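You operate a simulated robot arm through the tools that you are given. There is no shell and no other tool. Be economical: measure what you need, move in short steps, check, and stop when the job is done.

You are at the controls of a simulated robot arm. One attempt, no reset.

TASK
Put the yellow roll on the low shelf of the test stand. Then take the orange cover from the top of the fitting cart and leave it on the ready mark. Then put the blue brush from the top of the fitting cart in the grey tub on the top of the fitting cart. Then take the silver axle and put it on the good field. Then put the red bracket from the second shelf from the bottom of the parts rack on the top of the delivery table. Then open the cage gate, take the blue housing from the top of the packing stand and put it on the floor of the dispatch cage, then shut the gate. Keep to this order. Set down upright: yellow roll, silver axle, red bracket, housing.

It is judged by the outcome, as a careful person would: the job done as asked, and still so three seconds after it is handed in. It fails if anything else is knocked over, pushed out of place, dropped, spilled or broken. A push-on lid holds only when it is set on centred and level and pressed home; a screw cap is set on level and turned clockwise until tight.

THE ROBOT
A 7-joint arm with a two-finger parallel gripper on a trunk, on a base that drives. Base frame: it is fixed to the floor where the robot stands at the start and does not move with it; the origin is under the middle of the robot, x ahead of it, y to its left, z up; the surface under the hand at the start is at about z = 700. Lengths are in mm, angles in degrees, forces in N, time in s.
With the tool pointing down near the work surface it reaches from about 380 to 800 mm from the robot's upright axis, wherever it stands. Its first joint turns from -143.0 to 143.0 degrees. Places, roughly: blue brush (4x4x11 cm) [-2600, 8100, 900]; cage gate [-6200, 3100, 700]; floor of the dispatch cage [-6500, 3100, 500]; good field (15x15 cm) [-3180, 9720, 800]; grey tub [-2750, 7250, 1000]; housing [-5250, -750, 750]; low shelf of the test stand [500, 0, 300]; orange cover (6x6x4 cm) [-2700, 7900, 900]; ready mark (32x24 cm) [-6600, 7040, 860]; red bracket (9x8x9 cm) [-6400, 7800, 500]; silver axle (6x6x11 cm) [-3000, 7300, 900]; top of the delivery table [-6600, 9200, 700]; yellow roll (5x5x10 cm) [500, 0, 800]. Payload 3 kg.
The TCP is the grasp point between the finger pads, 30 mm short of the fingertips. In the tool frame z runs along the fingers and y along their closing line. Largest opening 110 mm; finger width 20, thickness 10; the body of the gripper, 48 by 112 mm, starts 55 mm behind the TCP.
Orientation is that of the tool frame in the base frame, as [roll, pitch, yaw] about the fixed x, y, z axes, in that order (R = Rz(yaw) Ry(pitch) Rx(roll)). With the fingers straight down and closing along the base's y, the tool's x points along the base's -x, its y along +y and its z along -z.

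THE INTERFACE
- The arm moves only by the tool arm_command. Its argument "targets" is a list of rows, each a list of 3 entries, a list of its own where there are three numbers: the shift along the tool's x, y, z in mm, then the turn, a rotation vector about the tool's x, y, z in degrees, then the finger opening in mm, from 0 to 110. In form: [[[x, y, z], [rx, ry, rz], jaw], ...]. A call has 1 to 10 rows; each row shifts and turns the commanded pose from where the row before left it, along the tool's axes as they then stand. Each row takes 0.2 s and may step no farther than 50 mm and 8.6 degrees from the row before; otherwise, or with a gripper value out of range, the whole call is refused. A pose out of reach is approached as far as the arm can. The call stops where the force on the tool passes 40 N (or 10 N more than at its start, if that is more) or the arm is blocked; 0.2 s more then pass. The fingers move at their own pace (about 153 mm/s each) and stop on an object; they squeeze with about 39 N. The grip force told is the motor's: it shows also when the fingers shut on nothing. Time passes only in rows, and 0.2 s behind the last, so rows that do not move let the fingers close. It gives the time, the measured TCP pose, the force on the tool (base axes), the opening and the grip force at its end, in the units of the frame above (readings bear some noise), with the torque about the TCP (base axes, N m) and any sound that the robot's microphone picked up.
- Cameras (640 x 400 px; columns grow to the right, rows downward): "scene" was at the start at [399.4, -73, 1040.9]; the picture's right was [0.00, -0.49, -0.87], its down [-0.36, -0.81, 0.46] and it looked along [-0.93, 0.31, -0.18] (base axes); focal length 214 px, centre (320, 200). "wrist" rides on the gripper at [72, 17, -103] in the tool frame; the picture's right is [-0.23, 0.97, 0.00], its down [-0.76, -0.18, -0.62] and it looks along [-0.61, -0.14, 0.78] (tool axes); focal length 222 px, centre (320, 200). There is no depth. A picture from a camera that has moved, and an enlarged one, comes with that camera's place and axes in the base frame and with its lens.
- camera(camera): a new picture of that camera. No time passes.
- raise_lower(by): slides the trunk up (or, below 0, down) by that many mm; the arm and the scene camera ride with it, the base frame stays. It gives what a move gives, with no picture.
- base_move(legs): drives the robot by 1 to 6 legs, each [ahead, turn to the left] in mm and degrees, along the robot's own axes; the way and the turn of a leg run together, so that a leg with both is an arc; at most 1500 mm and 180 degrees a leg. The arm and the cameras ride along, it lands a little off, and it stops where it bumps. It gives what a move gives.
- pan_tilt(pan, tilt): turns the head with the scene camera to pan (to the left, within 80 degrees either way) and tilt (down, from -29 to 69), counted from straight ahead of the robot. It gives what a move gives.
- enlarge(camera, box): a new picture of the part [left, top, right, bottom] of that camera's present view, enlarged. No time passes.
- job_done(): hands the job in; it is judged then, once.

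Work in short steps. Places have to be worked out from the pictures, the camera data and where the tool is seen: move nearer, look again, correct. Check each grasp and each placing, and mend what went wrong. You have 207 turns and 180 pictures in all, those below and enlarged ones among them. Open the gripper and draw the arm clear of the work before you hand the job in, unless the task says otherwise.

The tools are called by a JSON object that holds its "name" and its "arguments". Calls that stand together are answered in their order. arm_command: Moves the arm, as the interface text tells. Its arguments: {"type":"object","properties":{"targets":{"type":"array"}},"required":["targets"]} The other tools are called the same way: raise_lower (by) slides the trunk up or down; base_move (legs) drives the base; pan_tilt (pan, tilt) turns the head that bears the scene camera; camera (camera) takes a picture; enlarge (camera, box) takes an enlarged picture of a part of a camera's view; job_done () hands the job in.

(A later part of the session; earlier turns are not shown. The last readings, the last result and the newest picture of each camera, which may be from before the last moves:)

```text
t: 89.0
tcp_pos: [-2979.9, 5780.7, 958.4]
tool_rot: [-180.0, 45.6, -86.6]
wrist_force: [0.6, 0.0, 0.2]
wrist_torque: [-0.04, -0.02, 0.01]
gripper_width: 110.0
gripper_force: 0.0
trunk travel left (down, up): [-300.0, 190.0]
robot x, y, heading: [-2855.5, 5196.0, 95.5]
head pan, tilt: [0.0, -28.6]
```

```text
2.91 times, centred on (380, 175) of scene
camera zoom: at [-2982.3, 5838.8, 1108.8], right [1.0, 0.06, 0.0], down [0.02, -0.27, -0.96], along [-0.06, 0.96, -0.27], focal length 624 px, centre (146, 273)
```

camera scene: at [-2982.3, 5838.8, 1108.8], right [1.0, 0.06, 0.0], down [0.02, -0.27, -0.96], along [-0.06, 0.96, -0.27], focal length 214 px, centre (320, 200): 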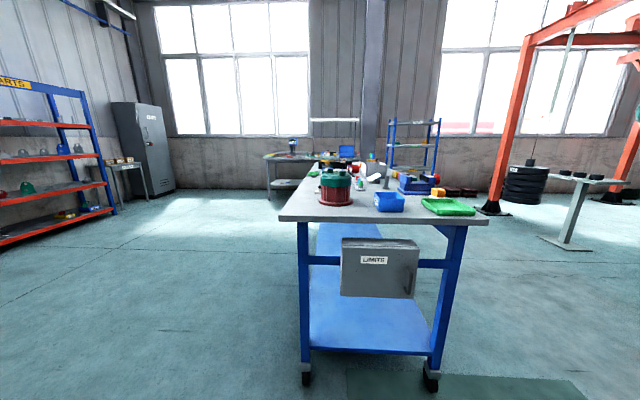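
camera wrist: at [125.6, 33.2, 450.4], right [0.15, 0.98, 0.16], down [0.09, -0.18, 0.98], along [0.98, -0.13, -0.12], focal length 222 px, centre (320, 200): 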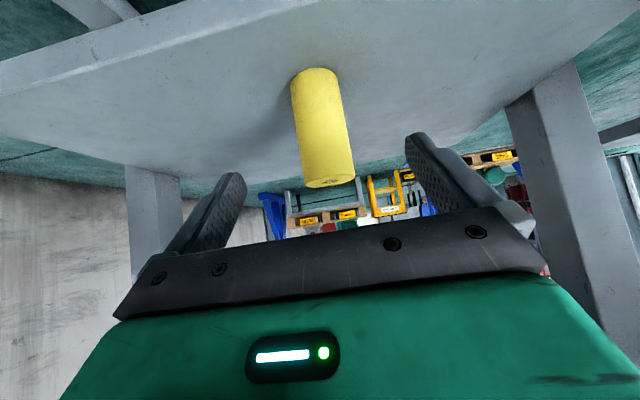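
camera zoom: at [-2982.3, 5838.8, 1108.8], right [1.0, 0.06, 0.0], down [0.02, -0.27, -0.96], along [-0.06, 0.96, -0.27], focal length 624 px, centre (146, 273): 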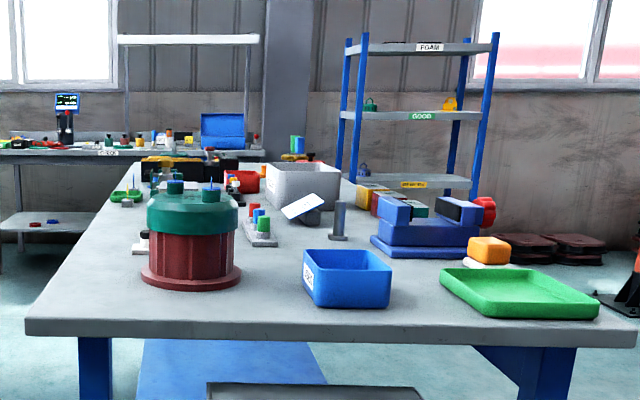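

The cover and brush are hidden behind the tub. I drive around to the cart's west side, about (-4050, 8000), and face it.

{"name": "base_move", "arguments": {"legs": [[0, 17.6], [1500, 0], [1500, 0], [0, -113]]}}

{"name": "camera", "arguments": {"camera": "scene"}}

```text
t: 107.9
tcp_pos: [-3675.9, 8330.6, 959.6]
tool_rot: [-180.0, 45.5, -147.3]
wrist_force: [0.4, 0.0, 0.4]
wrist_torque: [0.09, 0.0, 0.03]
gripper_width: 110.0
gripper_force: 0.0
trunk travel left (down, up): [-300.0, 190.0]
robot x, y, heading: [-4160.8, 7977.2, 32.8]
head pan, tilt: [0.0, -28.6]
stopped in leg 4: the robot was blocked; the commanded pose is now the measured one
```

```text
145 pictures are left
camera scene: at [-3624.8, 8359.9, 1110.0], right [0.54, -0.84, 0.0], down [-0.23, -0.15, -0.96], along [0.81, 0.52, -0.27], focal length 214 px, centre (320, 200)
```

scene: 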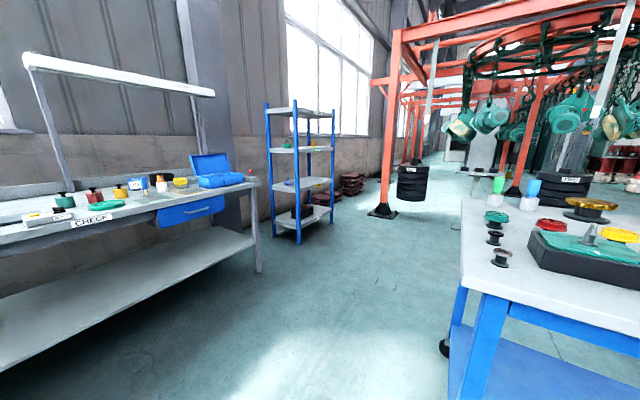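

Blocked again during the turn. I look to both sides to find the obstacle.

{"name": "pan_tilt", "arguments": {"pan": -80, "tilt": 40}}

{"name": "camera", "arguments": {"camera": "scene"}}

{"name": "pan_tilt", "arguments": {"pan": 80, "tilt": 40}}

{"name": "camera", "arguments": {"camera": "scene"}}

```text
t: 109.4
tcp_pos: [-3677.1, 8330.2, 959.2]
tool_rot: [-179.9, 45.5, -147.3]
wrist_force: [0.3, 0.3, 0.9]
wrist_torque: [-0.01, -0.02, 0.0]
gripper_width: 110.2
gripper_force: 0.1
trunk travel left (down, up): [-300.0, 190.0]
robot x, y, heading: [-4165.0, 7978.2, 32.8]
head pan, tilt: [-80.0, 40.0]
```

```text
144 pictures are left
camera scene: at [-3672.1, 8230.5, 1072.4], right [-0.5, -0.53, 0.69], down [-0.86, 0.2, -0.47], along [0.11, -0.83, -0.55], focal length 214 px, centre (320, 200)
```

scene: 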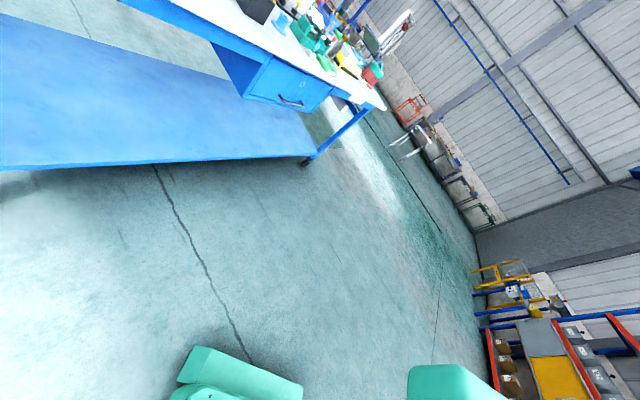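

```text
t: 111.9
tcp_pos: [-3677.2, 8329.9, 959.1]
tool_rot: [-179.8, 45.5, -147.3]
wrist_force: [0.8, -0.4, -0.6]
wrist_torque: [0.0, 0.01, -0.01]
gripper_width: 110.2
gripper_force: 0.1
trunk travel left (down, up): [-300.0, 190.0]
robot x, y, heading: [-4162.5, 7978.2, 32.5]
head pan, tilt: [80.0, 40.0]
```

```text
143 pictures are left
camera scene: at [-3762.6, 8371.4, 1072.2], right [0.69, 0.23, -0.69], down [-0.18, -0.87, -0.47], along [-0.71, 0.44, -0.55], focal length 214 px, centre (320, 200)
```

scene: 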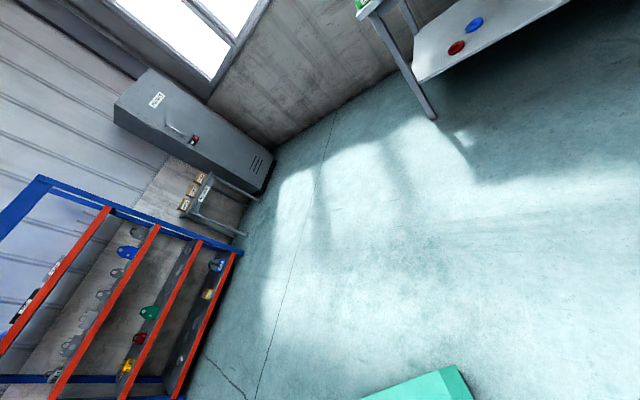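

Nothing is near; the turns seem to stall past ~80°, so I'll use smaller turns. The cart's north edge is y≈8310 and the bench front y≈9550, so I pass through the gap at y≈8850 to the cart's east side, where the cover, brush and tub are in reach. I raise the trunk first.

{"name": "raise_lower", "arguments": {"by": 150}}

{"name": "base_move", "arguments": {"legs": [[0, 15], [1180, 0], [0, -47.5]]}}

{"name": "pan_tilt", "arguments": {"pan": -40, "tilt": -10}}

{"name": "camera", "arguments": {"camera": "scene"}}

```text
t: 113.6
tcp_pos: [-3676.8, 8330.0, 1110.5]
tool_rot: [-179.9, 45.6, -147.3]
wrist_force: [0.6, 0.1, 0.1]
wrist_torque: [0.01, -0.04, 0.0]
gripper_width: 110.0
gripper_force: 0.1
trunk travel left (down, up): [-450.0, 40.0]
robot x, y, heading: [-4165.5, 7976.2, 32.8]
head pan, tilt: [80.0, 40.0]
```

```text
t: 122.7
tcp_pos: [-2773.7, 8894.3, 1109.8]
tool_rot: [-180.0, 45.4, -179.2]
wrist_force: [-0.4, 0.6, 0.2]
wrist_torque: [0.0, 0.03, 0.0]
gripper_width: 110.0
gripper_force: 0.0
trunk travel left (down, up): [-450.0, 40.0]
robot x, y, heading: [-3371.8, 8888.3, 1.2]
head pan, tilt: [80.0, 40.0]
```

```text
t: 124.7
tcp_pos: [-2774.1, 8893.9, 1110.0]
tool_rot: [-179.9, 45.4, -179.4]
wrist_force: [0.2, 0.2, 0.6]
wrist_torque: [0.02, -0.01, -0.03]
gripper_width: 110.3
gripper_force: 0.0
trunk travel left (down, up): [-450.0, 40.0]
robot x, y, heading: [-3375.1, 8890.1, 1.6]
head pan, tilt: [-40.0, -10.0]
```

```text
142 pictures are left
camera scene: at [-2731.1, 8838.0, 1244.3], right [-0.45, -0.77, 0.45], down [-0.59, -0.12, -0.8], along [0.67, -0.63, -0.4], focal length 214 px, centre (320, 200)
```

scene: 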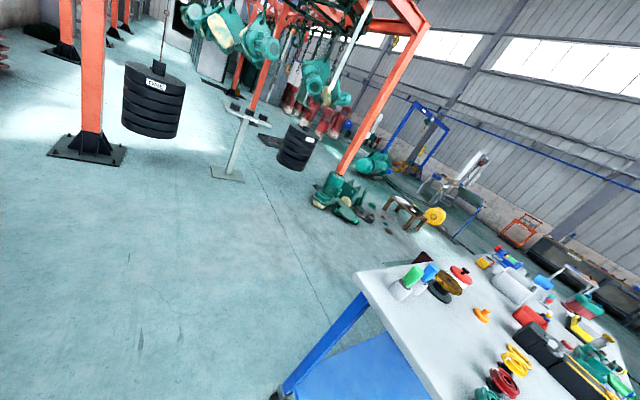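

The east side is open. I zoom in on the cart's north half.

{"name": "enlarge", "arguments": {"camera": "scene", "box": [350, 230, 640, 400]}}

```text
2.21 times, centred on (495, 315) of scene
camera zoom: at [-2731.1, 8838.0, 1244.3], right [-0.45, -0.77, 0.45], down [-0.59, -0.12, -0.8], along [0.67, -0.63, -0.4], focal length 473 px, centre (-66, -54)
```

zoom: 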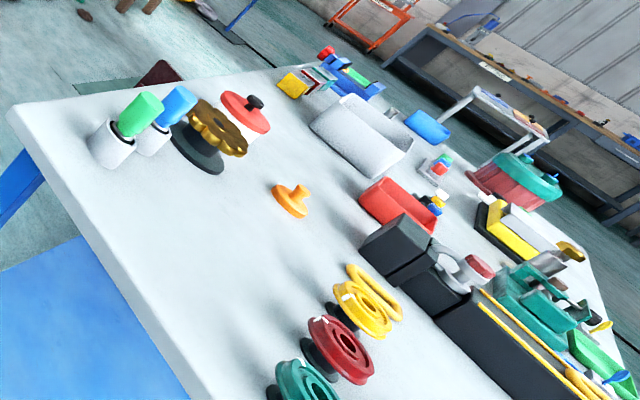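

Cover with knob at ≈(-2724, 7868); blue brush stands next to a green one at ≈(-2568, 8125). I drive round to the east side.

{"name": "base_move", "arguments": {"legs": [[1500, 0], [0, -75], [1000, 0], [0, -60], [0, -46]]}}

{"name": "pan_tilt", "arguments": {"pan": 0, "tilt": -20}}

{"name": "camera", "arguments": {"camera": "scene"}}

```text
t: 143.8
tcp_pos: [-2107.6, 7594.3, 1111.6]
tool_rot: [179.9, 45.6, 34.8]
wrist_force: [0.2, 1.6, -0.8]
wrist_torque: [-0.07, -0.04, 0.04]
gripper_width: 110.0
gripper_force: 0.0
trunk travel left (down, up): [-450.0, 40.0]
robot x, y, heading: [-1579.3, 7892.1, -145.7]
head pan, tilt: [-40.0, -10.0]
stopped in leg 5: the robot was blocked; the commanded pose is now the measured one
```

```text
t: 144.8
tcp_pos: [-2105.6, 7593.7, 1111.7]
tool_rot: [-180.0, 45.6, 34.9]
wrist_force: [-0.5, -1.0, 0.3]
wrist_torque: [-0.03, -0.02, 0.03]
gripper_width: 110.0
gripper_force: 0.0
trunk travel left (down, up): [-450.0, 40.0]
robot x, y, heading: [-1579.9, 7892.2, -145.7]
head pan, tilt: [0.0, -20.0]
```

```text
140 pictures are left
camera scene: at [-2154.0, 7558.0, 1247.2], right [-0.57, 0.82, 0.0], down [0.34, 0.24, -0.91], along [-0.75, -0.52, -0.41], focal length 214 px, centre (320, 200)
```

scene: 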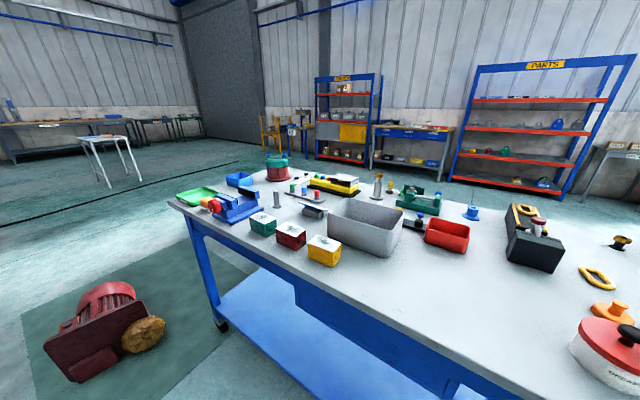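

Good view of the cart. Before turning more I check the right/behind side for what blocked.

{"name": "pan_tilt", "arguments": {"pan": 80, "tilt": 60}}

{"name": "camera", "arguments": {"camera": "scene"}}

{"name": "pan_tilt", "arguments": {"pan": -80, "tilt": 60}}

{"name": "camera", "arguments": {"camera": "scene"}}

```text
t: 146.4
tcp_pos: [-2106.4, 7593.3, 1110.4]
tool_rot: [180.0, 45.6, 34.9]
wrist_force: [0.0, 0.6, 0.0]
wrist_torque: [0.01, -0.04, -0.01]
gripper_width: 110.0
gripper_force: 0.2
trunk travel left (down, up): [-450.0, 40.0]
robot x, y, heading: [-1579.8, 7890.3, -145.8]
head pan, tilt: [80.0, 60.0]
```

```text
139 pictures are left
camera scene: at [-2009.9, 7578.4, 1206.9], right [-0.68, -0.26, -0.69], down [-0.11, 0.96, -0.25], along [0.73, -0.09, -0.68], focal length 214 px, centre (320, 200)
```

scene: 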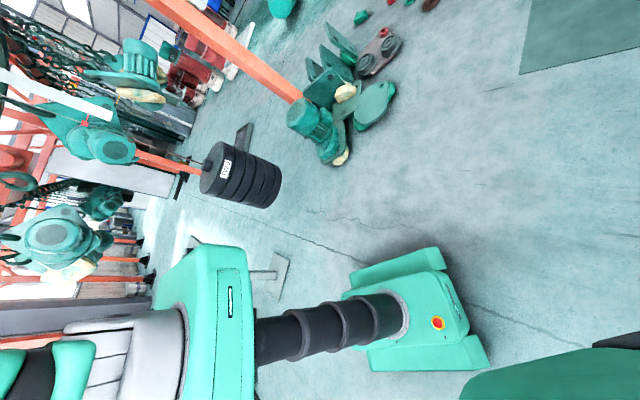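

```text
t: 148.8
tcp_pos: [-2108.4, 7593.4, 1111.4]
tool_rot: [180.0, 45.5, 34.9]
wrist_force: [0.0, -1.0, 0.5]
wrist_torque: [0.0, 0.02, 0.02]
gripper_width: 109.9
gripper_force: 0.1
trunk travel left (down, up): [-450.0, 40.0]
robot x, y, heading: [-1578.9, 7897.2, -146.0]
head pan, tilt: [-80.0, 60.0]
```

```text
138 pictures are left
camera scene: at [-2085.1, 7686.1, 1206.8], right [0.48, 0.55, 0.69], down [0.86, -0.44, -0.25], along [0.16, 0.72, -0.68], focal length 214 px, centre (320, 200)
```

scene: 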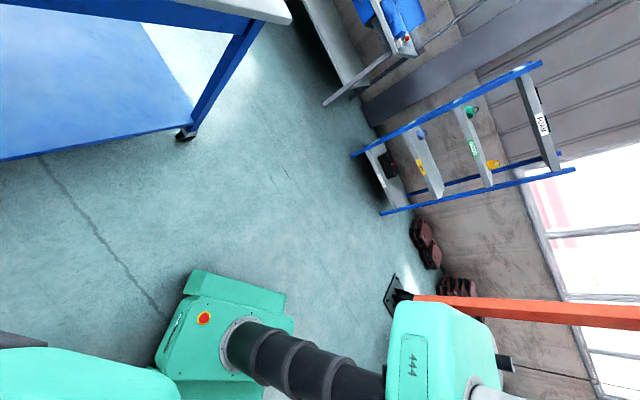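

The base and body are clear of everything on both sides. I try the remaining turn.

{"name": "base_move", "arguments": {"legs": [[0, -33]]}}

{"name": "pan_tilt", "arguments": {"pan": 0, "tilt": -15}}

{"name": "camera", "arguments": {"camera": "scene"}}

```text
t: 150.8
tcp_pos: [-2186.1, 7926.8, 1109.4]
tool_rot: [-180.0, 45.5, 2.0]
wrist_force: [1.1, -0.7, 0.2]
wrist_torque: [-0.02, 0.01, 0.01]
gripper_width: 109.8
gripper_force: 0.0
trunk travel left (down, up): [-450.0, 40.0]
robot x, y, heading: [-1580.7, 7868.8, -178.2]
head pan, tilt: [-80.0, 60.0]
```

```text
t: 152.4
tcp_pos: [-2185.3, 7926.4, 1111.1]
tool_rot: [-179.9, 45.6, 2.0]
wrist_force: [-0.1, 0.2, -0.3]
wrist_torque: [-0.02, 0.0, -0.01]
gripper_width: 109.8
gripper_force: 0.0
trunk travel left (down, up): [-450.0, 40.0]
robot x, y, heading: [-1579.9, 7869.9, -178.1]
head pan, tilt: [0.0, -15.0]
```

```text
137 pictures are left
camera scene: at [-2242.1, 7922.7, 1239.7], right [-0.04, 1.0, 0.0], down [0.49, 0.02, -0.87], along [-0.87, -0.03, -0.49], focal length 214 px, centre (320, 200)
```

scene: 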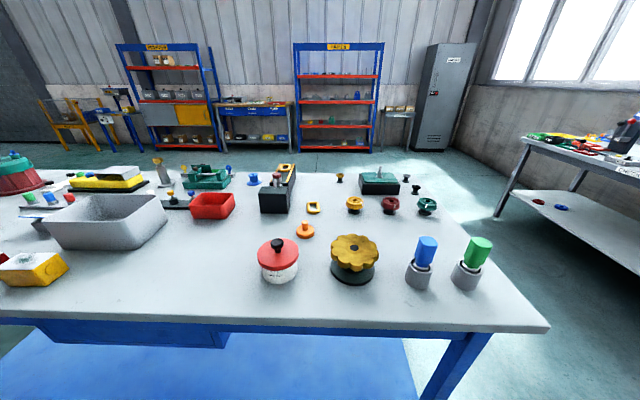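

Clear view: cover at ≈(-2725, 7864), pot with red lid nearer at (-2567, 7824). I lower the trunk 100 mm, turn the hand straight down, then drive up to the cart.

{"name": "raise_lower", "arguments": {"by": -100}}

{"name": "arm_command", "arguments": {"targets": [[[0, 0, 0], [0, 7.6, 0], 110], [[0, 0, 0], [0, 7.6, 0], 110], [[0, 0, 0], [0, 7.6, 0], 110], [[0, 0, 0], [0, 7.6, 0], 110], [[0, 0, 0], [0, 7.6, 0], 110], [[0, 0, 0], [0, 7.6, 0], 110]]}}

{"name": "base_move", "arguments": {"legs": [[400, 0]]}}

{"name": "camera", "arguments": {"camera": "scene"}}

```text
t: 153.7
tcp_pos: [-2186.2, 7927.4, 1011.4]
tool_rot: [-179.9, 45.6, 2.1]
wrist_force: [1.1, -0.2, 0.6]
wrist_torque: [0.02, 0.0, -0.03]
gripper_width: 110.2
gripper_force: 0.1
trunk travel left (down, up): [-350.0, 140.0]
robot x, y, heading: [-1584.2, 7870.5, -178.1]
head pan, tilt: [0.0, -15.0]
```

```text
t: 155.1
tcp_pos: [-2185.5, 7927.5, 1011.9]
tool_rot: [180.0, -0.1, 2.1]
wrist_force: [0.2, -0.8, -0.3]
wrist_torque: [0.0, 0.05, -0.03]
gripper_width: 110.0
gripper_force: 0.1
trunk travel left (down, up): [-350.0, 140.0]
robot x, y, heading: [-1580.8, 7867.3, -178.3]
head pan, tilt: [0.0, -15.0]
```

```text
t: 157.6
tcp_pos: [-2579.8, 7904.9, 1011.4]
tool_rot: [-180.0, 0.1, 2.8]
wrist_force: [-0.2, -0.5, 0.6]
wrist_torque: [-0.04, 0.0, 0.0]
gripper_width: 110.0
gripper_force: 0.0
trunk travel left (down, up): [-350.0, 140.0]
robot x, y, heading: [-1977.9, 7855.4, -177.4]
head pan, tilt: [0.0, -15.0]
```

```text
136 pictures are left
camera scene: at [-2711.9, 7897.3, 1059.9], right [-0.05, 1.0, 0.0], down [0.96, 0.05, -0.26], along [-0.26, -0.01, -0.97], focal length 214 px, centre (320, 200)
```

scene: 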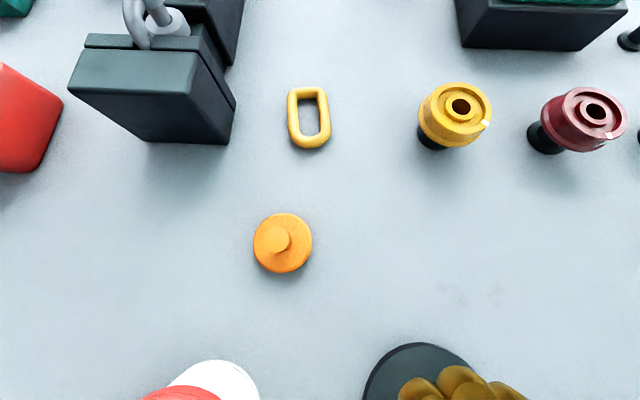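

Cover at ≈(-2723, 7862). I move the hand above it and look with the wrist camera.

{"name": "arm_command", "arguments": {"targets": [[[-36, 9, 0], [0, 0, 0], 110], [[-36, 9, 0], [0, 0, 0], 110], [[-36, 9, 0], [0, 0, 0], 110], [[-37, 9, 0], [0, 0, 0], 110], [[0, 0, 40], [0, 0, 0], 110], [[0, 0, 40], [0, 0, 0], 110]]}}

{"name": "camera", "arguments": {"camera": "wrist"}}

{"name": "pan_tilt", "arguments": {"pan": 0, "tilt": 35}}

{"name": "camera", "arguments": {"camera": "scene"}}

```text
t: 159.0
tcp_pos: [-2724.5, 7862.1, 932.3]
tool_rot: [180.0, -0.1, 2.7]
wrist_force: [0.3, -0.3, -0.1]
wrist_torque: [-0.02, 0.01, -0.03]
gripper_width: 110.1
gripper_force: 0.0
trunk travel left (down, up): [-350.0, 140.0]
robot x, y, heading: [-1976.2, 7853.7, -177.8]
head pan, tilt: [0.0, -15.0]
```

```text
135 pictures are left
camera wrist: at [-2651.5, 7848.8, 1037.4], right [-0.18, -0.98, 0.0], down [-0.77, 0.14, 0.62], along [-0.61, 0.11, -0.78], focal length 222 px, centre (320, 200)
```

wrist: 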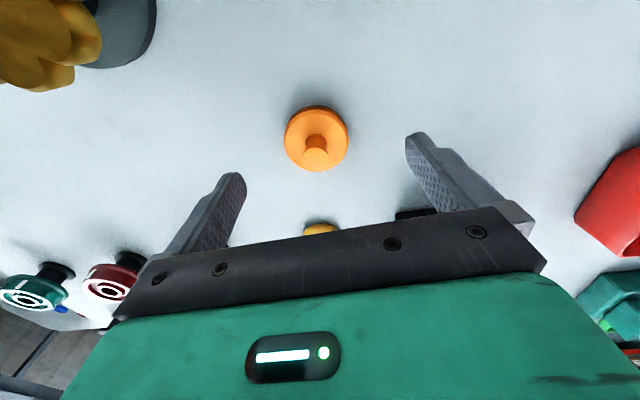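

```text
t: 160.2
tcp_pos: [-2724.1, 7863.3, 933.6]
tool_rot: [180.0, -0.2, 2.8]
wrist_force: [-0.3, 0.3, 0.6]
wrist_torque: [-0.01, -0.01, -0.01]
gripper_width: 110.3
gripper_force: 0.0
trunk travel left (down, up): [-350.0, 140.0]
robot x, y, heading: [-1975.9, 7855.4, -178.0]
head pan, tilt: [0.0, 35.0]
```

```text
134 pictures are left
camera scene: at [-2777.5, 7858.3, 974.4], right [-0.05, 1.0, 0.0], down [0.82, 0.04, 0.57], along [0.57, 0.03, -0.82], focal length 214 px, centre (320, 200)
```

scene: 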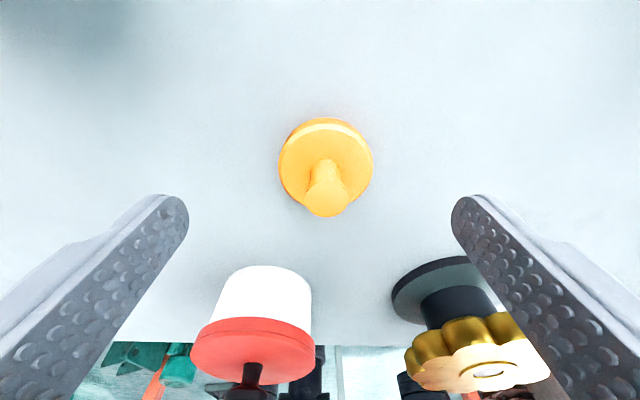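

Centred within a few mm. I descend 55 mm and look.

{"name": "arm_command", "arguments": {"targets": [[[0, 0, 30], [0, 0, 0], 110], [[0, 0, 25], [0, 0, 0], 110]]}}

{"name": "camera", "arguments": {"camera": "wrist"}}

{"name": "camera", "arguments": {"camera": "scene"}}

```text
t: 160.8
tcp_pos: [-2723.7, 7862.3, 890.1]
tool_rot: [-180.0, 0.4, 2.9]
wrist_force: [4.7, 0.6, 9.6]
wrist_torque: [0.53, -0.26, -0.36]
gripper_width: 109.8
gripper_force: 0.0
trunk travel left (down, up): [-350.0, 140.0]
robot x, y, heading: [-1978.4, 7852.9, -177.7]
head pan, tilt: [0.0, 35.0]
stopped in row 2: the force on the tool passed its limit at 44 N (the readings are from after the stop); the commanded pose is now the measured one
```

```text
133 pictures are left
camera wrist: at [-2649.5, 7848.7, 994.4], right [-0.18, -0.98, 0.0], down [-0.77, 0.14, 0.63], along [-0.62, 0.11, -0.78], focal length 222 px, centre (320, 200)
```

wrist: 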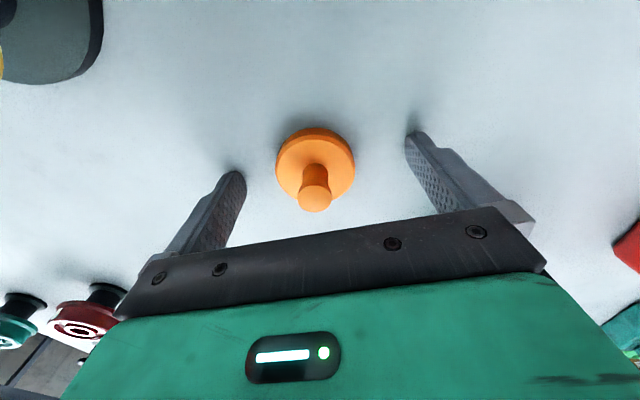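

```text
132 pictures are left
camera scene: at [-2776.0, 7858.0, 931.5], right [-0.05, 1.0, 0.0], down [0.82, 0.04, 0.57], along [0.57, 0.03, -0.82], focal length 214 px, centre (320, 200)
```

scene: 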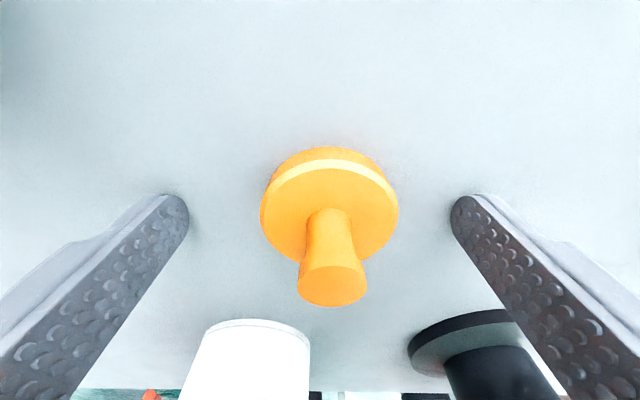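

The fingertips touched the cart top (z≈859). I lift 3 mm, and close on the cover's rim, then lift.

{"name": "arm_command", "arguments": {"targets": [[[0, 1, -3], [0, 0, 0], 110], [[0, 0, 0], [0, 0, 0], 50], [[0, 0, 0], [0, 0, 0], 50], [[0, 0, 0], [0, 0, 0], 50]]}}

{"name": "camera", "arguments": {"camera": "scene"}}

```text
t: 161.8
tcp_pos: [-2724.3, 7861.5, 890.9]
tool_rot: [-180.0, 0.4, 2.8]
wrist_force: [0.8, -0.5, -0.6]
wrist_torque: [0.03, 0.0, 0.0]
gripper_width: 50.6
gripper_force: 0.1
trunk travel left (down, up): [-350.0, 140.0]
robot x, y, heading: [-1975.6, 7855.4, -177.4]
head pan, tilt: [0.0, 35.0]
```

```text
131 pictures are left
camera scene: at [-2776.8, 7856.7, 932.5], right [-0.05, 1.0, 0.0], down [0.82, 0.04, 0.57], along [0.57, 0.03, -0.82], focal length 214 px, centre (320, 200)
```

scene: 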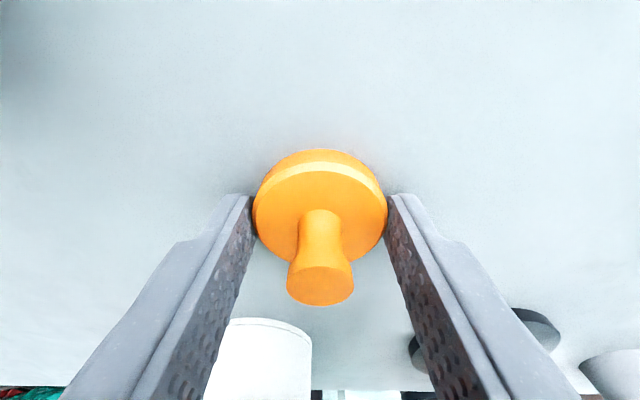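

The rim is a bit narrower than 50 mm, so the fingers are not squeezing yet. I close further and lift.

{"name": "arm_command", "arguments": {"targets": [[[0, 0, 0], [0, 0, 0], 20], [[0, 0, 0], [0, 0, 0], 20], [[0, 0, 0], [0, 0, 0], 20]]}}

{"name": "camera", "arguments": {"camera": "scene"}}

```text
t: 162.6
tcp_pos: [-2724.1, 7861.2, 891.1]
tool_rot: [179.9, 0.4, 2.8]
wrist_force: [0.2, 0.1, 0.1]
wrist_torque: [0.0, 0.02, -0.03]
gripper_width: 49.8
gripper_force: 38.8
trunk travel left (down, up): [-350.0, 140.0]
robot x, y, heading: [-1974.7, 7854.8, -177.6]
head pan, tilt: [0.0, 35.0]
```

```text
130 pictures are left
camera scene: at [-2776.8, 7856.7, 932.5], right [-0.05, 1.0, 0.0], down [0.82, 0.04, 0.57], along [0.57, 0.03, -0.82], focal length 214 px, centre (320, 200)
```

scene: 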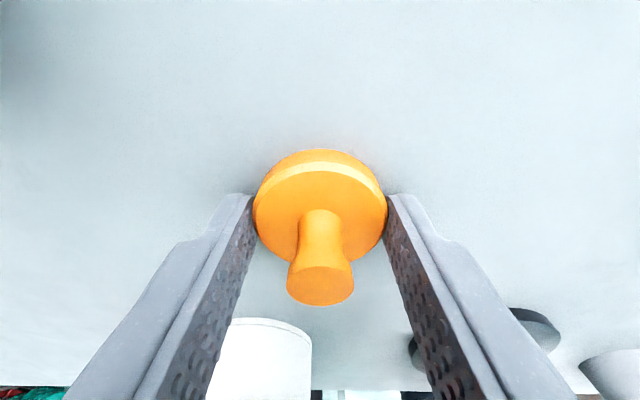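

Gripped at 49.8 mm with full force. I lift.

{"name": "arm_command", "arguments": {"targets": [[[0, 0, -20], [0, 0, 0], 20], [[0, 0, -45], [0, 0, 0], 20], [[0, 0, -45], [0, 0, 0], 20], [[0, 0, -30], [0, 0, 0], 20]]}}

{"name": "camera", "arguments": {"camera": "scene"}}

```text
t: 163.6
tcp_pos: [-2722.7, 7860.3, 1032.5]
tool_rot: [180.0, 0.3, 2.8]
wrist_force: [0.3, 0.1, -0.4]
wrist_torque: [0.0, 0.03, 0.01]
gripper_width: 49.6
gripper_force: 38.9
trunk travel left (down, up): [-350.0, 140.0]
robot x, y, heading: [-1975.7, 7858.4, -177.5]
head pan, tilt: [0.0, 35.0]
```

```text
129 pictures are left
camera scene: at [-2775.5, 7856.5, 1073.3], right [-0.05, 1.0, 0.0], down [0.82, 0.04, 0.57], along [0.57, 0.03, -0.82], focal length 214 px, centre (320, 200)
```

scene: 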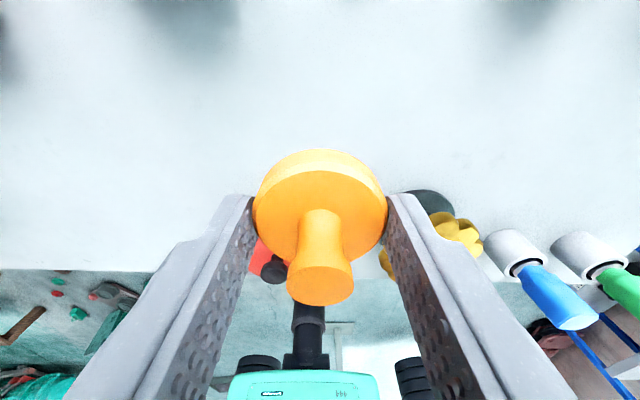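

Cover held securely. I back off, tuck the arm, and go round the north end of the cart (reverse leg north, then west).

{"name": "base_move", "arguments": {"legs": [[-450, 0]]}}

{"name": "arm_command", "arguments": {"targets": [[[40, 0, -10], [0, 0, 0], 20], [[40, 0, -10], [0, 0, 0], 20], [[40, 0, -10], [0, 0, 0], 20], [[40, 0, -10], [0, 0, 0], 20], [[40, 0, -10], [0, 0, 0], 20]]}}

{"name": "base_move", "arguments": {"legs": [[0, 45], [0, 42], [-1020, 0], [0, -45], [0, -43]]}}

{"name": "pan_tilt", "arguments": {"pan": 0, "tilt": -29}}

{"name": "camera", "arguments": {"camera": "scene"}}

```text
t: 166.3
tcp_pos: [-2271.0, 7877.7, 1030.9]
tool_rot: [-179.9, 0.3, 3.0]
wrist_force: [0.5, -1.4, -0.6]
wrist_torque: [0.03, 0.02, 0.01]
gripper_width: 49.5
gripper_force: 39.0
trunk travel left (down, up): [-350.0, 140.0]
robot x, y, heading: [-1523.3, 7873.0, -177.5]
head pan, tilt: [0.0, 35.0]
```

```text
t: 167.5
tcp_pos: [-2071.0, 7888.0, 1082.6]
tool_rot: [180.0, 0.3, 3.0]
wrist_force: [0.8, -0.1, -0.9]
wrist_torque: [-0.02, -0.04, 0.03]
gripper_width: 49.6
gripper_force: 38.9
trunk travel left (down, up): [-350.0, 140.0]
robot x, y, heading: [-1521.3, 7875.0, -177.5]
head pan, tilt: [0.0, 35.0]
```

```text
t: 181.1
tcp_pos: [-2079.3, 8914.5, 1081.1]
tool_rot: [179.9, 0.3, 2.3]
wrist_force: [0.0, 0.8, -0.4]
wrist_torque: [-0.01, -0.01, 0.02]
gripper_width: 49.3
gripper_force: 39.3
trunk travel left (down, up): [-350.0, 140.0]
robot x, y, heading: [-1531.2, 8847.7, -177.6]
head pan, tilt: [0.0, 35.0]
```

```text
t: 182.4
tcp_pos: [-2078.4, 8912.1, 1081.0]
tool_rot: [179.9, 0.3, 2.4]
wrist_force: [0.3, -0.3, -0.2]
wrist_torque: [0.02, -0.02, -0.02]
gripper_width: 49.8
gripper_force: 38.8
trunk travel left (down, up): [-350.0, 140.0]
robot x, y, heading: [-1526.2, 8845.0, -177.6]
head pan, tilt: [0.0, -28.6]
```

```text
128 pictures are left
camera scene: at [-2226.3, 8905.2, 1145.2], right [-0.04, 1.0, 0.0], down [0.87, 0.03, -0.48], along [-0.48, -0.02, -0.88], focal length 214 px, centre (320, 200)
```

scene: 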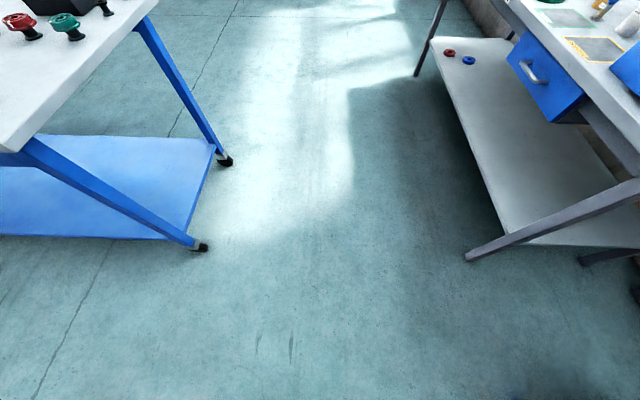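

The gap is clear (cart wheel y≈8235, bench leg y≈9690). I drive west through it and then south-west toward the ready-mark bench.

{"name": "base_move", "arguments": {"legs": [[0, -3], [1500, 0], [1300, 0], [0, 57]]}}

{"name": "arm_command", "arguments": {"targets": [[[0, 0, 0], [0, -8, 0], 20], [[0, 0, 0], [0, -8, 0], 20], [[0, 0, 0], [0, -8, 0], 20], [[0, 0, 0], [0, -8, 0], 20], [[0, 0, 0], [0, -8, 0], 20]]}}

{"name": "camera", "arguments": {"camera": "scene"}}

```text
t: 199.0
tcp_pos: [-4723.5, 8508.3, 1083.5]
tool_rot: [180.0, 0.3, 54.7]
wrist_force: [0.5, 0.2, -0.5]
wrist_torque: [-0.04, 0.03, -0.02]
gripper_width: 49.5
gripper_force: 39.2
trunk travel left (down, up): [-350.0, 140.0]
robot x, y, heading: [-4370.7, 8927.6, -125.3]
head pan, tilt: [0.0, -28.6]
```

```text
t: 200.2
tcp_pos: [-4724.3, 8508.3, 1083.8]
tool_rot: [-180.0, 40.6, 54.7]
wrist_force: [0.5, -1.2, -1.2]
wrist_torque: [0.0, -0.02, 0.0]
gripper_width: 49.3
gripper_force: 38.7
trunk travel left (down, up): [-350.0, 140.0]
robot x, y, heading: [-4369.0, 8929.7, -125.5]
head pan, tilt: [0.0, -28.6]
```

```text
127 pictures are left
camera scene: at [-4765.2, 8446.8, 1228.1], right [-0.82, 0.58, 0.0], down [0.21, 0.29, -0.93], along [-0.54, -0.76, -0.36], focal length 214 px, centre (320, 200)
```

scene: 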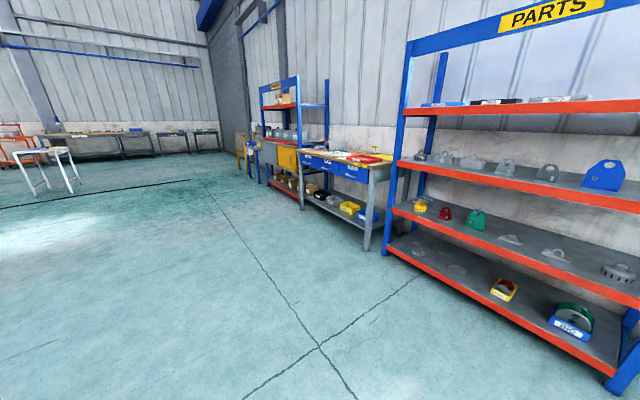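

The ready-mark bench front is at x≈-6200, between y≈5970 and 7250. I drive to about (-5450, 7040) and face west.

{"name": "base_move", "arguments": {"legs": [[0, 5.5], [1100, 0], [1070, 0], [0, -59]]}}

{"name": "camera", "arguments": {"camera": "scene"}}

```text
t: 214.2
tcp_pos: [-6014.6, 7080.1, 1082.4]
tool_rot: [180.0, 40.3, 0.8]
wrist_force: [0.1, -0.4, 0.0]
wrist_torque: [0.01, 0.01, -0.01]
gripper_width: 49.6
gripper_force: 38.8
trunk travel left (down, up): [-350.0, 140.0]
robot x, y, heading: [-5469.5, 7000.2, -178.7]
head pan, tilt: [0.0, -28.6]
```

```text
126 pictures are left
camera scene: at [-6087.9, 7076.1, 1227.1], right [-0.01, 1.0, 0.0], down [0.36, 0.0, -0.93], along [-0.93, -0.01, -0.36], focal length 214 px, centre (320, 200)
```

scene: 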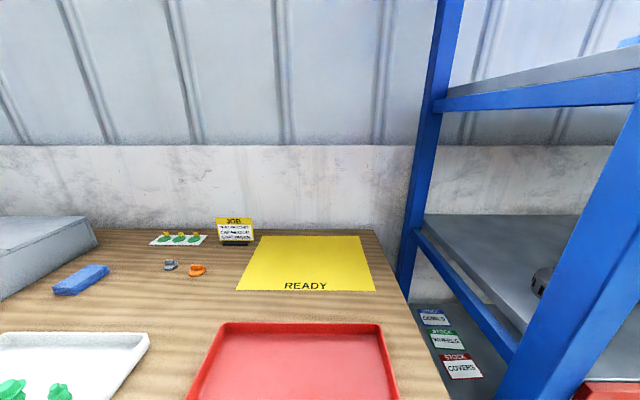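

Ready mark spans x≈-6706…-6469, centre (-6588, 7043), with a low red tray before it. I turn the hand vertical again and drive up 315 mm (base front stays ~90 mm off the bench).

{"name": "arm_command", "arguments": {"targets": [[[0, 0, 0], [0, 8, 0], 20], [[0, 0, 0], [0, 8, 0], 20], [[0, 0, 0], [0, 8, 0], 20], [[0, 0, 0], [0, 8, 0], 20], [[0, 0, 0], [0, 8.3, 0], 20]]}}

{"name": "base_move", "arguments": {"legs": [[315, 0]]}}

{"name": "arm_command", "arguments": {"targets": [[[-45, 8, 0], [0, 0, 0], 20], [[-45, 7, 0], [0, 0, 0], 20], [[-45, 7, 0], [0, 0, 0], 20], [[-45, 7, 0], [0, 0, 0], 20], [[-45, 0, 0], [0, 0, 0], 20]]}}

{"name": "pan_tilt", "arguments": {"pan": 0, "tilt": 0}}

{"name": "camera", "arguments": {"camera": "scene"}}

```text
t: 215.4
tcp_pos: [-6015.8, 7079.4, 1083.2]
tool_rot: [180.0, -0.1, 0.8]
wrist_force: [0.4, 0.1, 0.3]
wrist_torque: [0.03, 0.0, -0.03]
gripper_width: 49.5
gripper_force: 39.0
trunk travel left (down, up): [-350.0, 140.0]
robot x, y, heading: [-5471.3, 7002.9, -178.9]
head pan, tilt: [0.0, -28.6]
```

```text
t: 217.5
tcp_pos: [-6331.0, 7075.7, 1083.7]
tool_rot: [179.9, 0.1, 0.6]
wrist_force: [-0.5, -0.1, -0.8]
wrist_torque: [-0.01, 0.01, -0.01]
gripper_width: 49.5
gripper_force: 39.6
trunk travel left (down, up): [-350.0, 140.0]
robot x, y, heading: [-5787.3, 6995.4, -179.1]
head pan, tilt: [0.0, -28.6]
```

```text
t: 218.7
tcp_pos: [-6544.5, 7042.8, 1085.3]
tool_rot: [-180.0, 0.2, 0.6]
wrist_force: [0.6, 0.3, 1.5]
wrist_torque: [0.0, 0.06, -0.02]
gripper_width: 49.5
gripper_force: 39.2
out of reach, approached as far as the arm can: row 5
trunk travel left (down, up): [-350.0, 140.0]
robot x, y, heading: [-5789.8, 6997.3, -179.0]
head pan, tilt: [0.0, -28.6]
```

```text
t: 219.6
tcp_pos: [-6545.2, 7044.3, 1082.0]
tool_rot: [179.9, -0.3, 0.6]
wrist_force: [0.2, 0.1, -0.3]
wrist_torque: [0.01, 0.03, 0.0]
gripper_width: 49.3
gripper_force: 39.3
trunk travel left (down, up): [-350.0, 140.0]
robot x, y, heading: [-5786.7, 6995.2, -178.9]
head pan, tilt: [0.0, 0.0]
```

```text
125 pictures are left
camera scene: at [-6653.6, 7041.2, 1120.5], right [-0.01, 1.0, 0.0], down [1.0, 0.01, 0.01], along [0.01, 0.0, -1.0], focal length 214 px, centre (320, 200)
```

scene: 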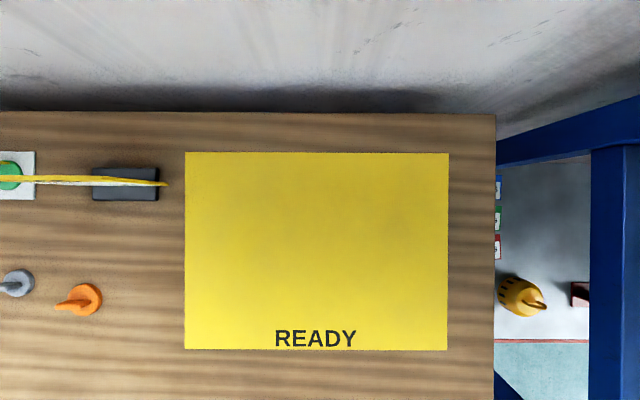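

The hand is above the mark (mark x -6711…-6471, y 6877…7197; hand at -6545, 7044). I lower to just above the surface.

{"name": "arm_command", "arguments": {"targets": [[[0, 0, 45], [0, 0, 0], 20], [[0, 0, 45], [0, 0, 0], 20], [[0, 0, 45], [0, 0, 0], 20], [[0, 0, 42], [0, 0, 0], 20]]}}

{"name": "arm_command", "arguments": {"targets": [[[0, 0, 3], [0, 0, 0], 20], [[0, 0, 3], [0, 0, 0], 20], [[0, 0, 2], [0, 0, 0], 20]]}}

{"name": "camera", "arguments": {"camera": "wrist"}}

```text
t: 220.6
tcp_pos: [-6547.0, 7044.0, 907.1]
tool_rot: [-180.0, 0.0, 0.6]
wrist_force: [0.4, 0.0, 0.1]
wrist_torque: [0.0, -0.01, 0.0]
gripper_width: 49.5
gripper_force: 38.6
trunk travel left (down, up): [-350.0, 140.0]
robot x, y, heading: [-5786.4, 6995.5, -179.0]
head pan, tilt: [0.0, 0.0]
```

```text
t: 221.4
tcp_pos: [-6545.1, 7043.0, 898.4]
tool_rot: [180.0, 0.0, 0.6]
wrist_force: [0.1, 0.7, -0.8]
wrist_torque: [-0.01, -0.02, 0.02]
gripper_width: 49.5
gripper_force: 39.3
trunk travel left (down, up): [-350.0, 140.0]
robot x, y, heading: [-5779.6, 6996.7, -179.4]
head pan, tilt: [0.0, 0.0]
```

```text
124 pictures are left
camera wrist: at [-6472.3, 7026.9, 1003.3], right [-0.22, -0.98, 0.0], down [-0.76, 0.17, 0.62], along [-0.61, 0.14, -0.78], focal length 222 px, centre (320, 200)
```

wrist: 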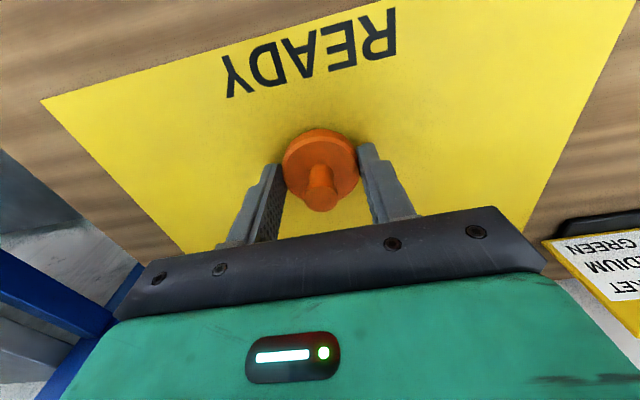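

Nearly down. I creep further in 2 mm steps until contact.

{"name": "arm_command", "arguments": {"targets": [[[0, 0, 2], [0, 0, 0], 20], [[0, 0, 2], [0, 0, 0], 20], [[0, 0, 2], [0, 0, 0], 20]]}}

```text
t: 222.2
tcp_pos: [-6544.9, 7044.0, 891.2]
tool_rot: [-180.0, 0.0, 0.7]
wrist_force: [-0.1, -0.2, -0.1]
wrist_torque: [0.02, 0.01, 0.03]
gripper_width: 49.4
gripper_force: 39.0
trunk travel left (down, up): [-350.0, 140.0]
robot x, y, heading: [-5783.7, 6992.4, -179.1]
head pan, tilt: [0.0, 0.0]
```

{"name": "arm_command", "arguments": {"targets": [[[0, 0, 1.5], [0, 0, 0], 20], [[0, 0, 1.5], [0, 0, 0], 20], [[0, 0, 1], [0, 0, 0], 20]]}}

```text
t: 223.0
tcp_pos: [-6544.7, 7043.6, 891.3]
tool_rot: [180.0, 0.3, 0.6]
wrist_force: [-3.2, 0.3, 31.9]
wrist_torque: [0.05, 0.01, 0.02]
gripper_width: 49.4
gripper_force: 39.5
trunk travel left (down, up): [-350.0, 140.0]
robot x, y, heading: [-5787.9, 6994.1, -179.1]
head pan, tilt: [0.0, 0.0]
```

Contact felt (32 N). I relieve the push, open and lift straight up.

{"name": "arm_command", "arguments": {"targets": [[[0, 0, -3], [0, 0, 0], 20], [[0, 0, 0], [0, 0, 0], 80], [[0, 0, 0], [0, 0, 0], 80], [[0, 0, -40], [0, 0, 0], 80], [[0, 0, -45], [0, 0, 0], 80], [[0, 0, -45], [0, 0, 0], 80], [[0, 0, -45], [0, 0, 0], 80]]}}

{"name": "camera", "arguments": {"camera": "scene"}}

```text
t: 224.6
tcp_pos: [-6544.6, 7044.0, 1065.4]
tool_rot: [-179.9, -0.2, 0.7]
wrist_force: [-0.2, 1.0, -0.9]
wrist_torque: [0.02, -0.03, 0.0]
gripper_width: 79.9
gripper_force: 0.1
trunk travel left (down, up): [-350.0, 140.0]
robot x, y, heading: [-5787.0, 6993.0, -178.7]
head pan, tilt: [0.0, 0.0]
```

```text
123 pictures are left
camera scene: at [-6653.5, 7040.4, 1103.9], right [-0.01, 1.0, 0.0], down [1.0, 0.01, 0.0], along [0.0, 0.0, -1.0], focal length 214 px, centre (320, 200)
```

scene: 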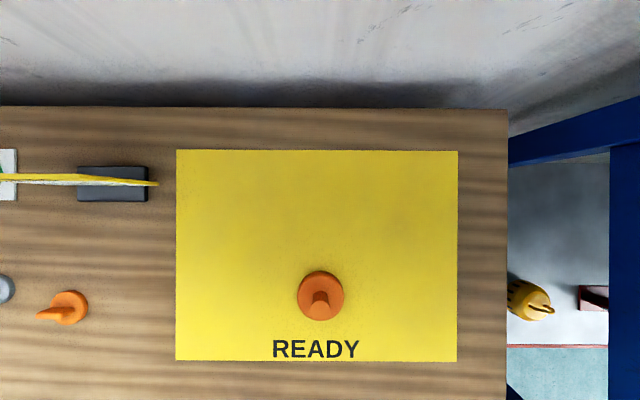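

The cover lies on the ready mark. Next the brush: I retract, back off, and reverse along the known clear path to the gap north of the cart.

{"name": "base_move", "arguments": {"legs": [[-340, 0]]}}

{"name": "arm_command", "arguments": {"targets": [[[40, 0, -10], [0, 0, 0], 80], [[40, 0, -10], [0, 0, 0], 80], [[40, 0, 0], [0, 0, 0], 80], [[40, 0, 0], [0, 0, 0], 80], [[40, 0, 0], [0, 0, 0], 80]]}}

{"name": "base_move", "arguments": {"legs": [[0, 57.5], [-1100, 0], [-1100, 0], [0, -58]]}}

```text
t: 226.8
tcp_pos: [-6206.3, 7045.8, 1063.6]
tool_rot: [179.9, -0.1, 0.8]
wrist_force: [-1.3, -0.2, -1.1]
wrist_torque: [0.01, -0.04, -0.02]
gripper_width: 79.7
gripper_force: 0.0
trunk travel left (down, up): [-350.0, 140.0]
robot x, y, heading: [-5445.3, 7001.4, -178.9]
head pan, tilt: [0.0, 0.0]
```

```text
t: 228.0
tcp_pos: [-6005.3, 7047.4, 1085.0]
tool_rot: [-180.0, -0.1, 0.8]
wrist_force: [-0.9, -0.5, -0.9]
wrist_torque: [0.03, -0.03, 0.03]
gripper_width: 79.9
gripper_force: 0.1
trunk travel left (down, up): [-350.0, 140.0]
robot x, y, heading: [-5447.1, 7000.4, -179.2]
head pan, tilt: [0.0, 0.0]
```

```text
t: 244.2
tcp_pos: [-4875.3, 8953.3, 1085.3]
tool_rot: [-180.0, -0.1, 0.7]
wrist_force: [1.0, -0.5, -0.4]
wrist_torque: [0.0, 0.01, -0.01]
gripper_width: 80.1
gripper_force: 0.1
trunk travel left (down, up): [-350.0, 140.0]
robot x, y, heading: [-4317.9, 8862.8, -178.7]
head pan, tilt: [0.0, 0.0]
```

In position. I reverse east through the gap to x≈-2560 and turn to face the cart's north end.

{"name": "base_move", "arguments": {"legs": [[-900, 0], [-855, 0], [0, 45], [0, 44]]}}

{"name": "pan_tilt", "arguments": {"pan": 0, "tilt": -25}}

{"name": "camera", "arguments": {"camera": "scene"}}

```text
t: 257.2
tcp_pos: [-2653.1, 8365.9, 1086.5]
tool_rot: [180.0, 0.0, 92.5]
wrist_force: [0.6, 0.3, 0.2]
wrist_torque: [0.0, 0.05, -0.03]
gripper_width: 80.0
gripper_force: 0.0
trunk travel left (down, up): [-350.0, 140.0]
robot x, y, heading: [-2644.7, 8927.3, -87.4]
head pan, tilt: [0.0, 0.0]
```

```text
t: 258.1
tcp_pos: [-2654.9, 8367.7, 1085.4]
tool_rot: [-179.9, -0.1, 92.5]
wrist_force: [0.2, -0.4, -0.1]
wrist_torque: [-0.05, 0.06, -0.03]
gripper_width: 80.0
gripper_force: 0.2
trunk travel left (down, up): [-350.0, 140.0]
robot x, y, heading: [-2644.9, 8926.9, -87.3]
head pan, tilt: [0.0, -25.0]
```

```text
122 pictures are left
camera scene: at [-2646.4, 8219.7, 1144.4], right [-1.0, -0.04, 0.0], down [-0.04, 0.91, -0.42], along [0.02, -0.42, -0.91], focal length 214 px, centre (320, 200)
```

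scene: 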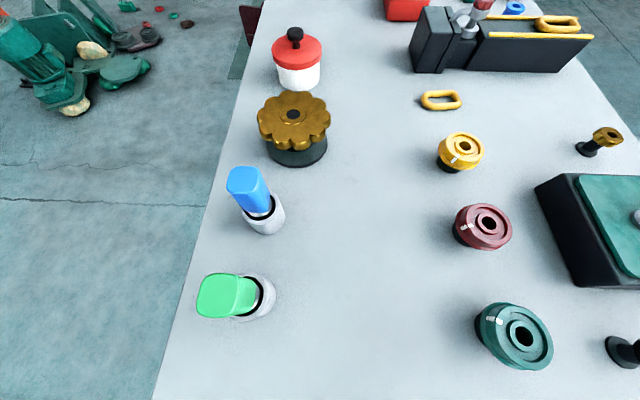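

I zoom in on the two brushes to see how they are built.

{"name": "enlarge", "arguments": {"camera": "scene", "box": [180, 140, 340, 340]}}

```text
2.00 times, centred on (260, 240) of scene
camera zoom: at [-2646.4, 8219.7, 1144.4], right [-1.0, -0.04, 0.0], down [-0.04, 0.91, -0.42], along [0.02, -0.42, -0.91], focal length 429 px, centre (440, 120)
```

zoom: 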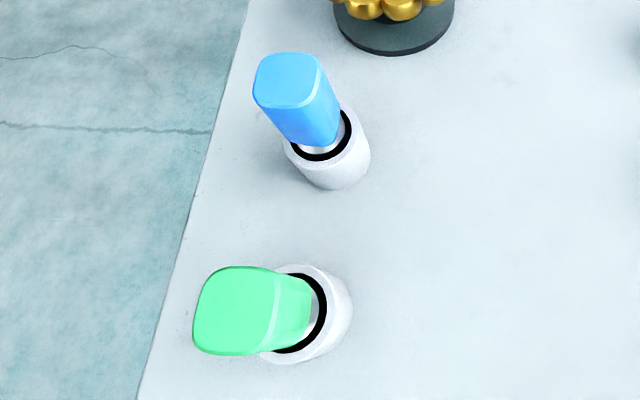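

The brush (white base, blue head) has its axis at ≈(-2569, 8123). I drive 130 mm closer, and move the hand over it with a 75 mm opening.

{"name": "base_move", "arguments": {"legs": [[130, 0]]}}

{"name": "arm_command", "arguments": {"targets": [[[-38, 25, 0], [0, 0, 0], 75], [[-38, 25, 0], [0, 0, 0], 75], [[-38, 25, 0], [0, 0, 0], 75]]}}

{"name": "pan_tilt", "arguments": {"pan": 0, "tilt": 35}}

{"name": "camera", "arguments": {"camera": "scene"}}

{"name": "camera", "arguments": {"camera": "wrist"}}

```text
t: 259.4
tcp_pos: [-2646.9, 8235.3, 1086.6]
tool_rot: [-180.0, 0.0, 92.5]
wrist_force: [-0.2, 0.3, 0.4]
wrist_torque: [0.02, -0.01, -0.04]
gripper_width: 79.9
gripper_force: 0.0
trunk travel left (down, up): [-350.0, 140.0]
robot x, y, heading: [-2639.8, 8791.7, -86.6]
head pan, tilt: [0.0, -25.0]
```

```text
t: 260.2
tcp_pos: [-2567.5, 8123.3, 1085.5]
tool_rot: [-180.0, -0.1, 92.5]
wrist_force: [-0.4, -0.4, 0.0]
wrist_torque: [-0.05, 0.01, 0.01]
gripper_width: 75.1
gripper_force: 0.1
trunk travel left (down, up): [-350.0, 140.0]
robot x, y, heading: [-2638.2, 8794.1, -87.1]
head pan, tilt: [0.0, -25.0]
```

```text
t: 261.5
tcp_pos: [-2566.7, 8122.9, 1085.6]
tool_rot: [-180.0, 0.0, 92.6]
wrist_force: [0.3, 0.4, 0.4]
wrist_torque: [0.01, -0.03, 0.01]
gripper_width: 75.1
gripper_force: 0.0
trunk travel left (down, up): [-350.0, 140.0]
robot x, y, heading: [-2633.1, 8794.0, -87.2]
head pan, tilt: [0.0, 35.0]
```

```text
120 pictures are left
camera scene: at [-2563.3, 8067.5, 1126.8], right [-1.0, -0.04, 0.0], down [-0.04, 0.82, 0.57], along [-0.03, 0.57, -0.82], focal length 214 px, centre (320, 200)
```

scene: 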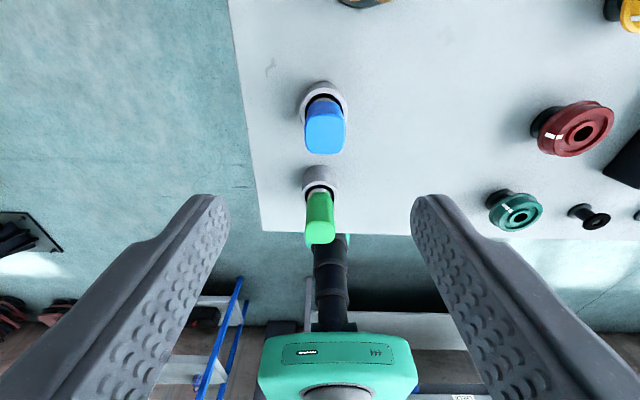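

```text
119 pictures are left
camera wrist: at [-2552.8, 8195.9, 1190.5], right [0.98, -0.18, 0.0], down [-0.14, -0.77, 0.62], along [-0.12, -0.61, -0.78], focal length 222 px, centre (320, 200)
```

wrist: 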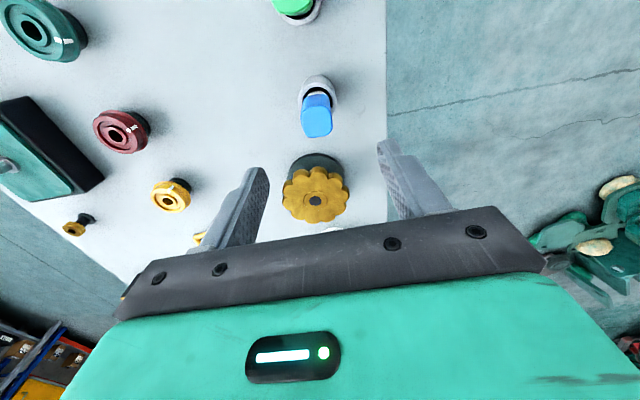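

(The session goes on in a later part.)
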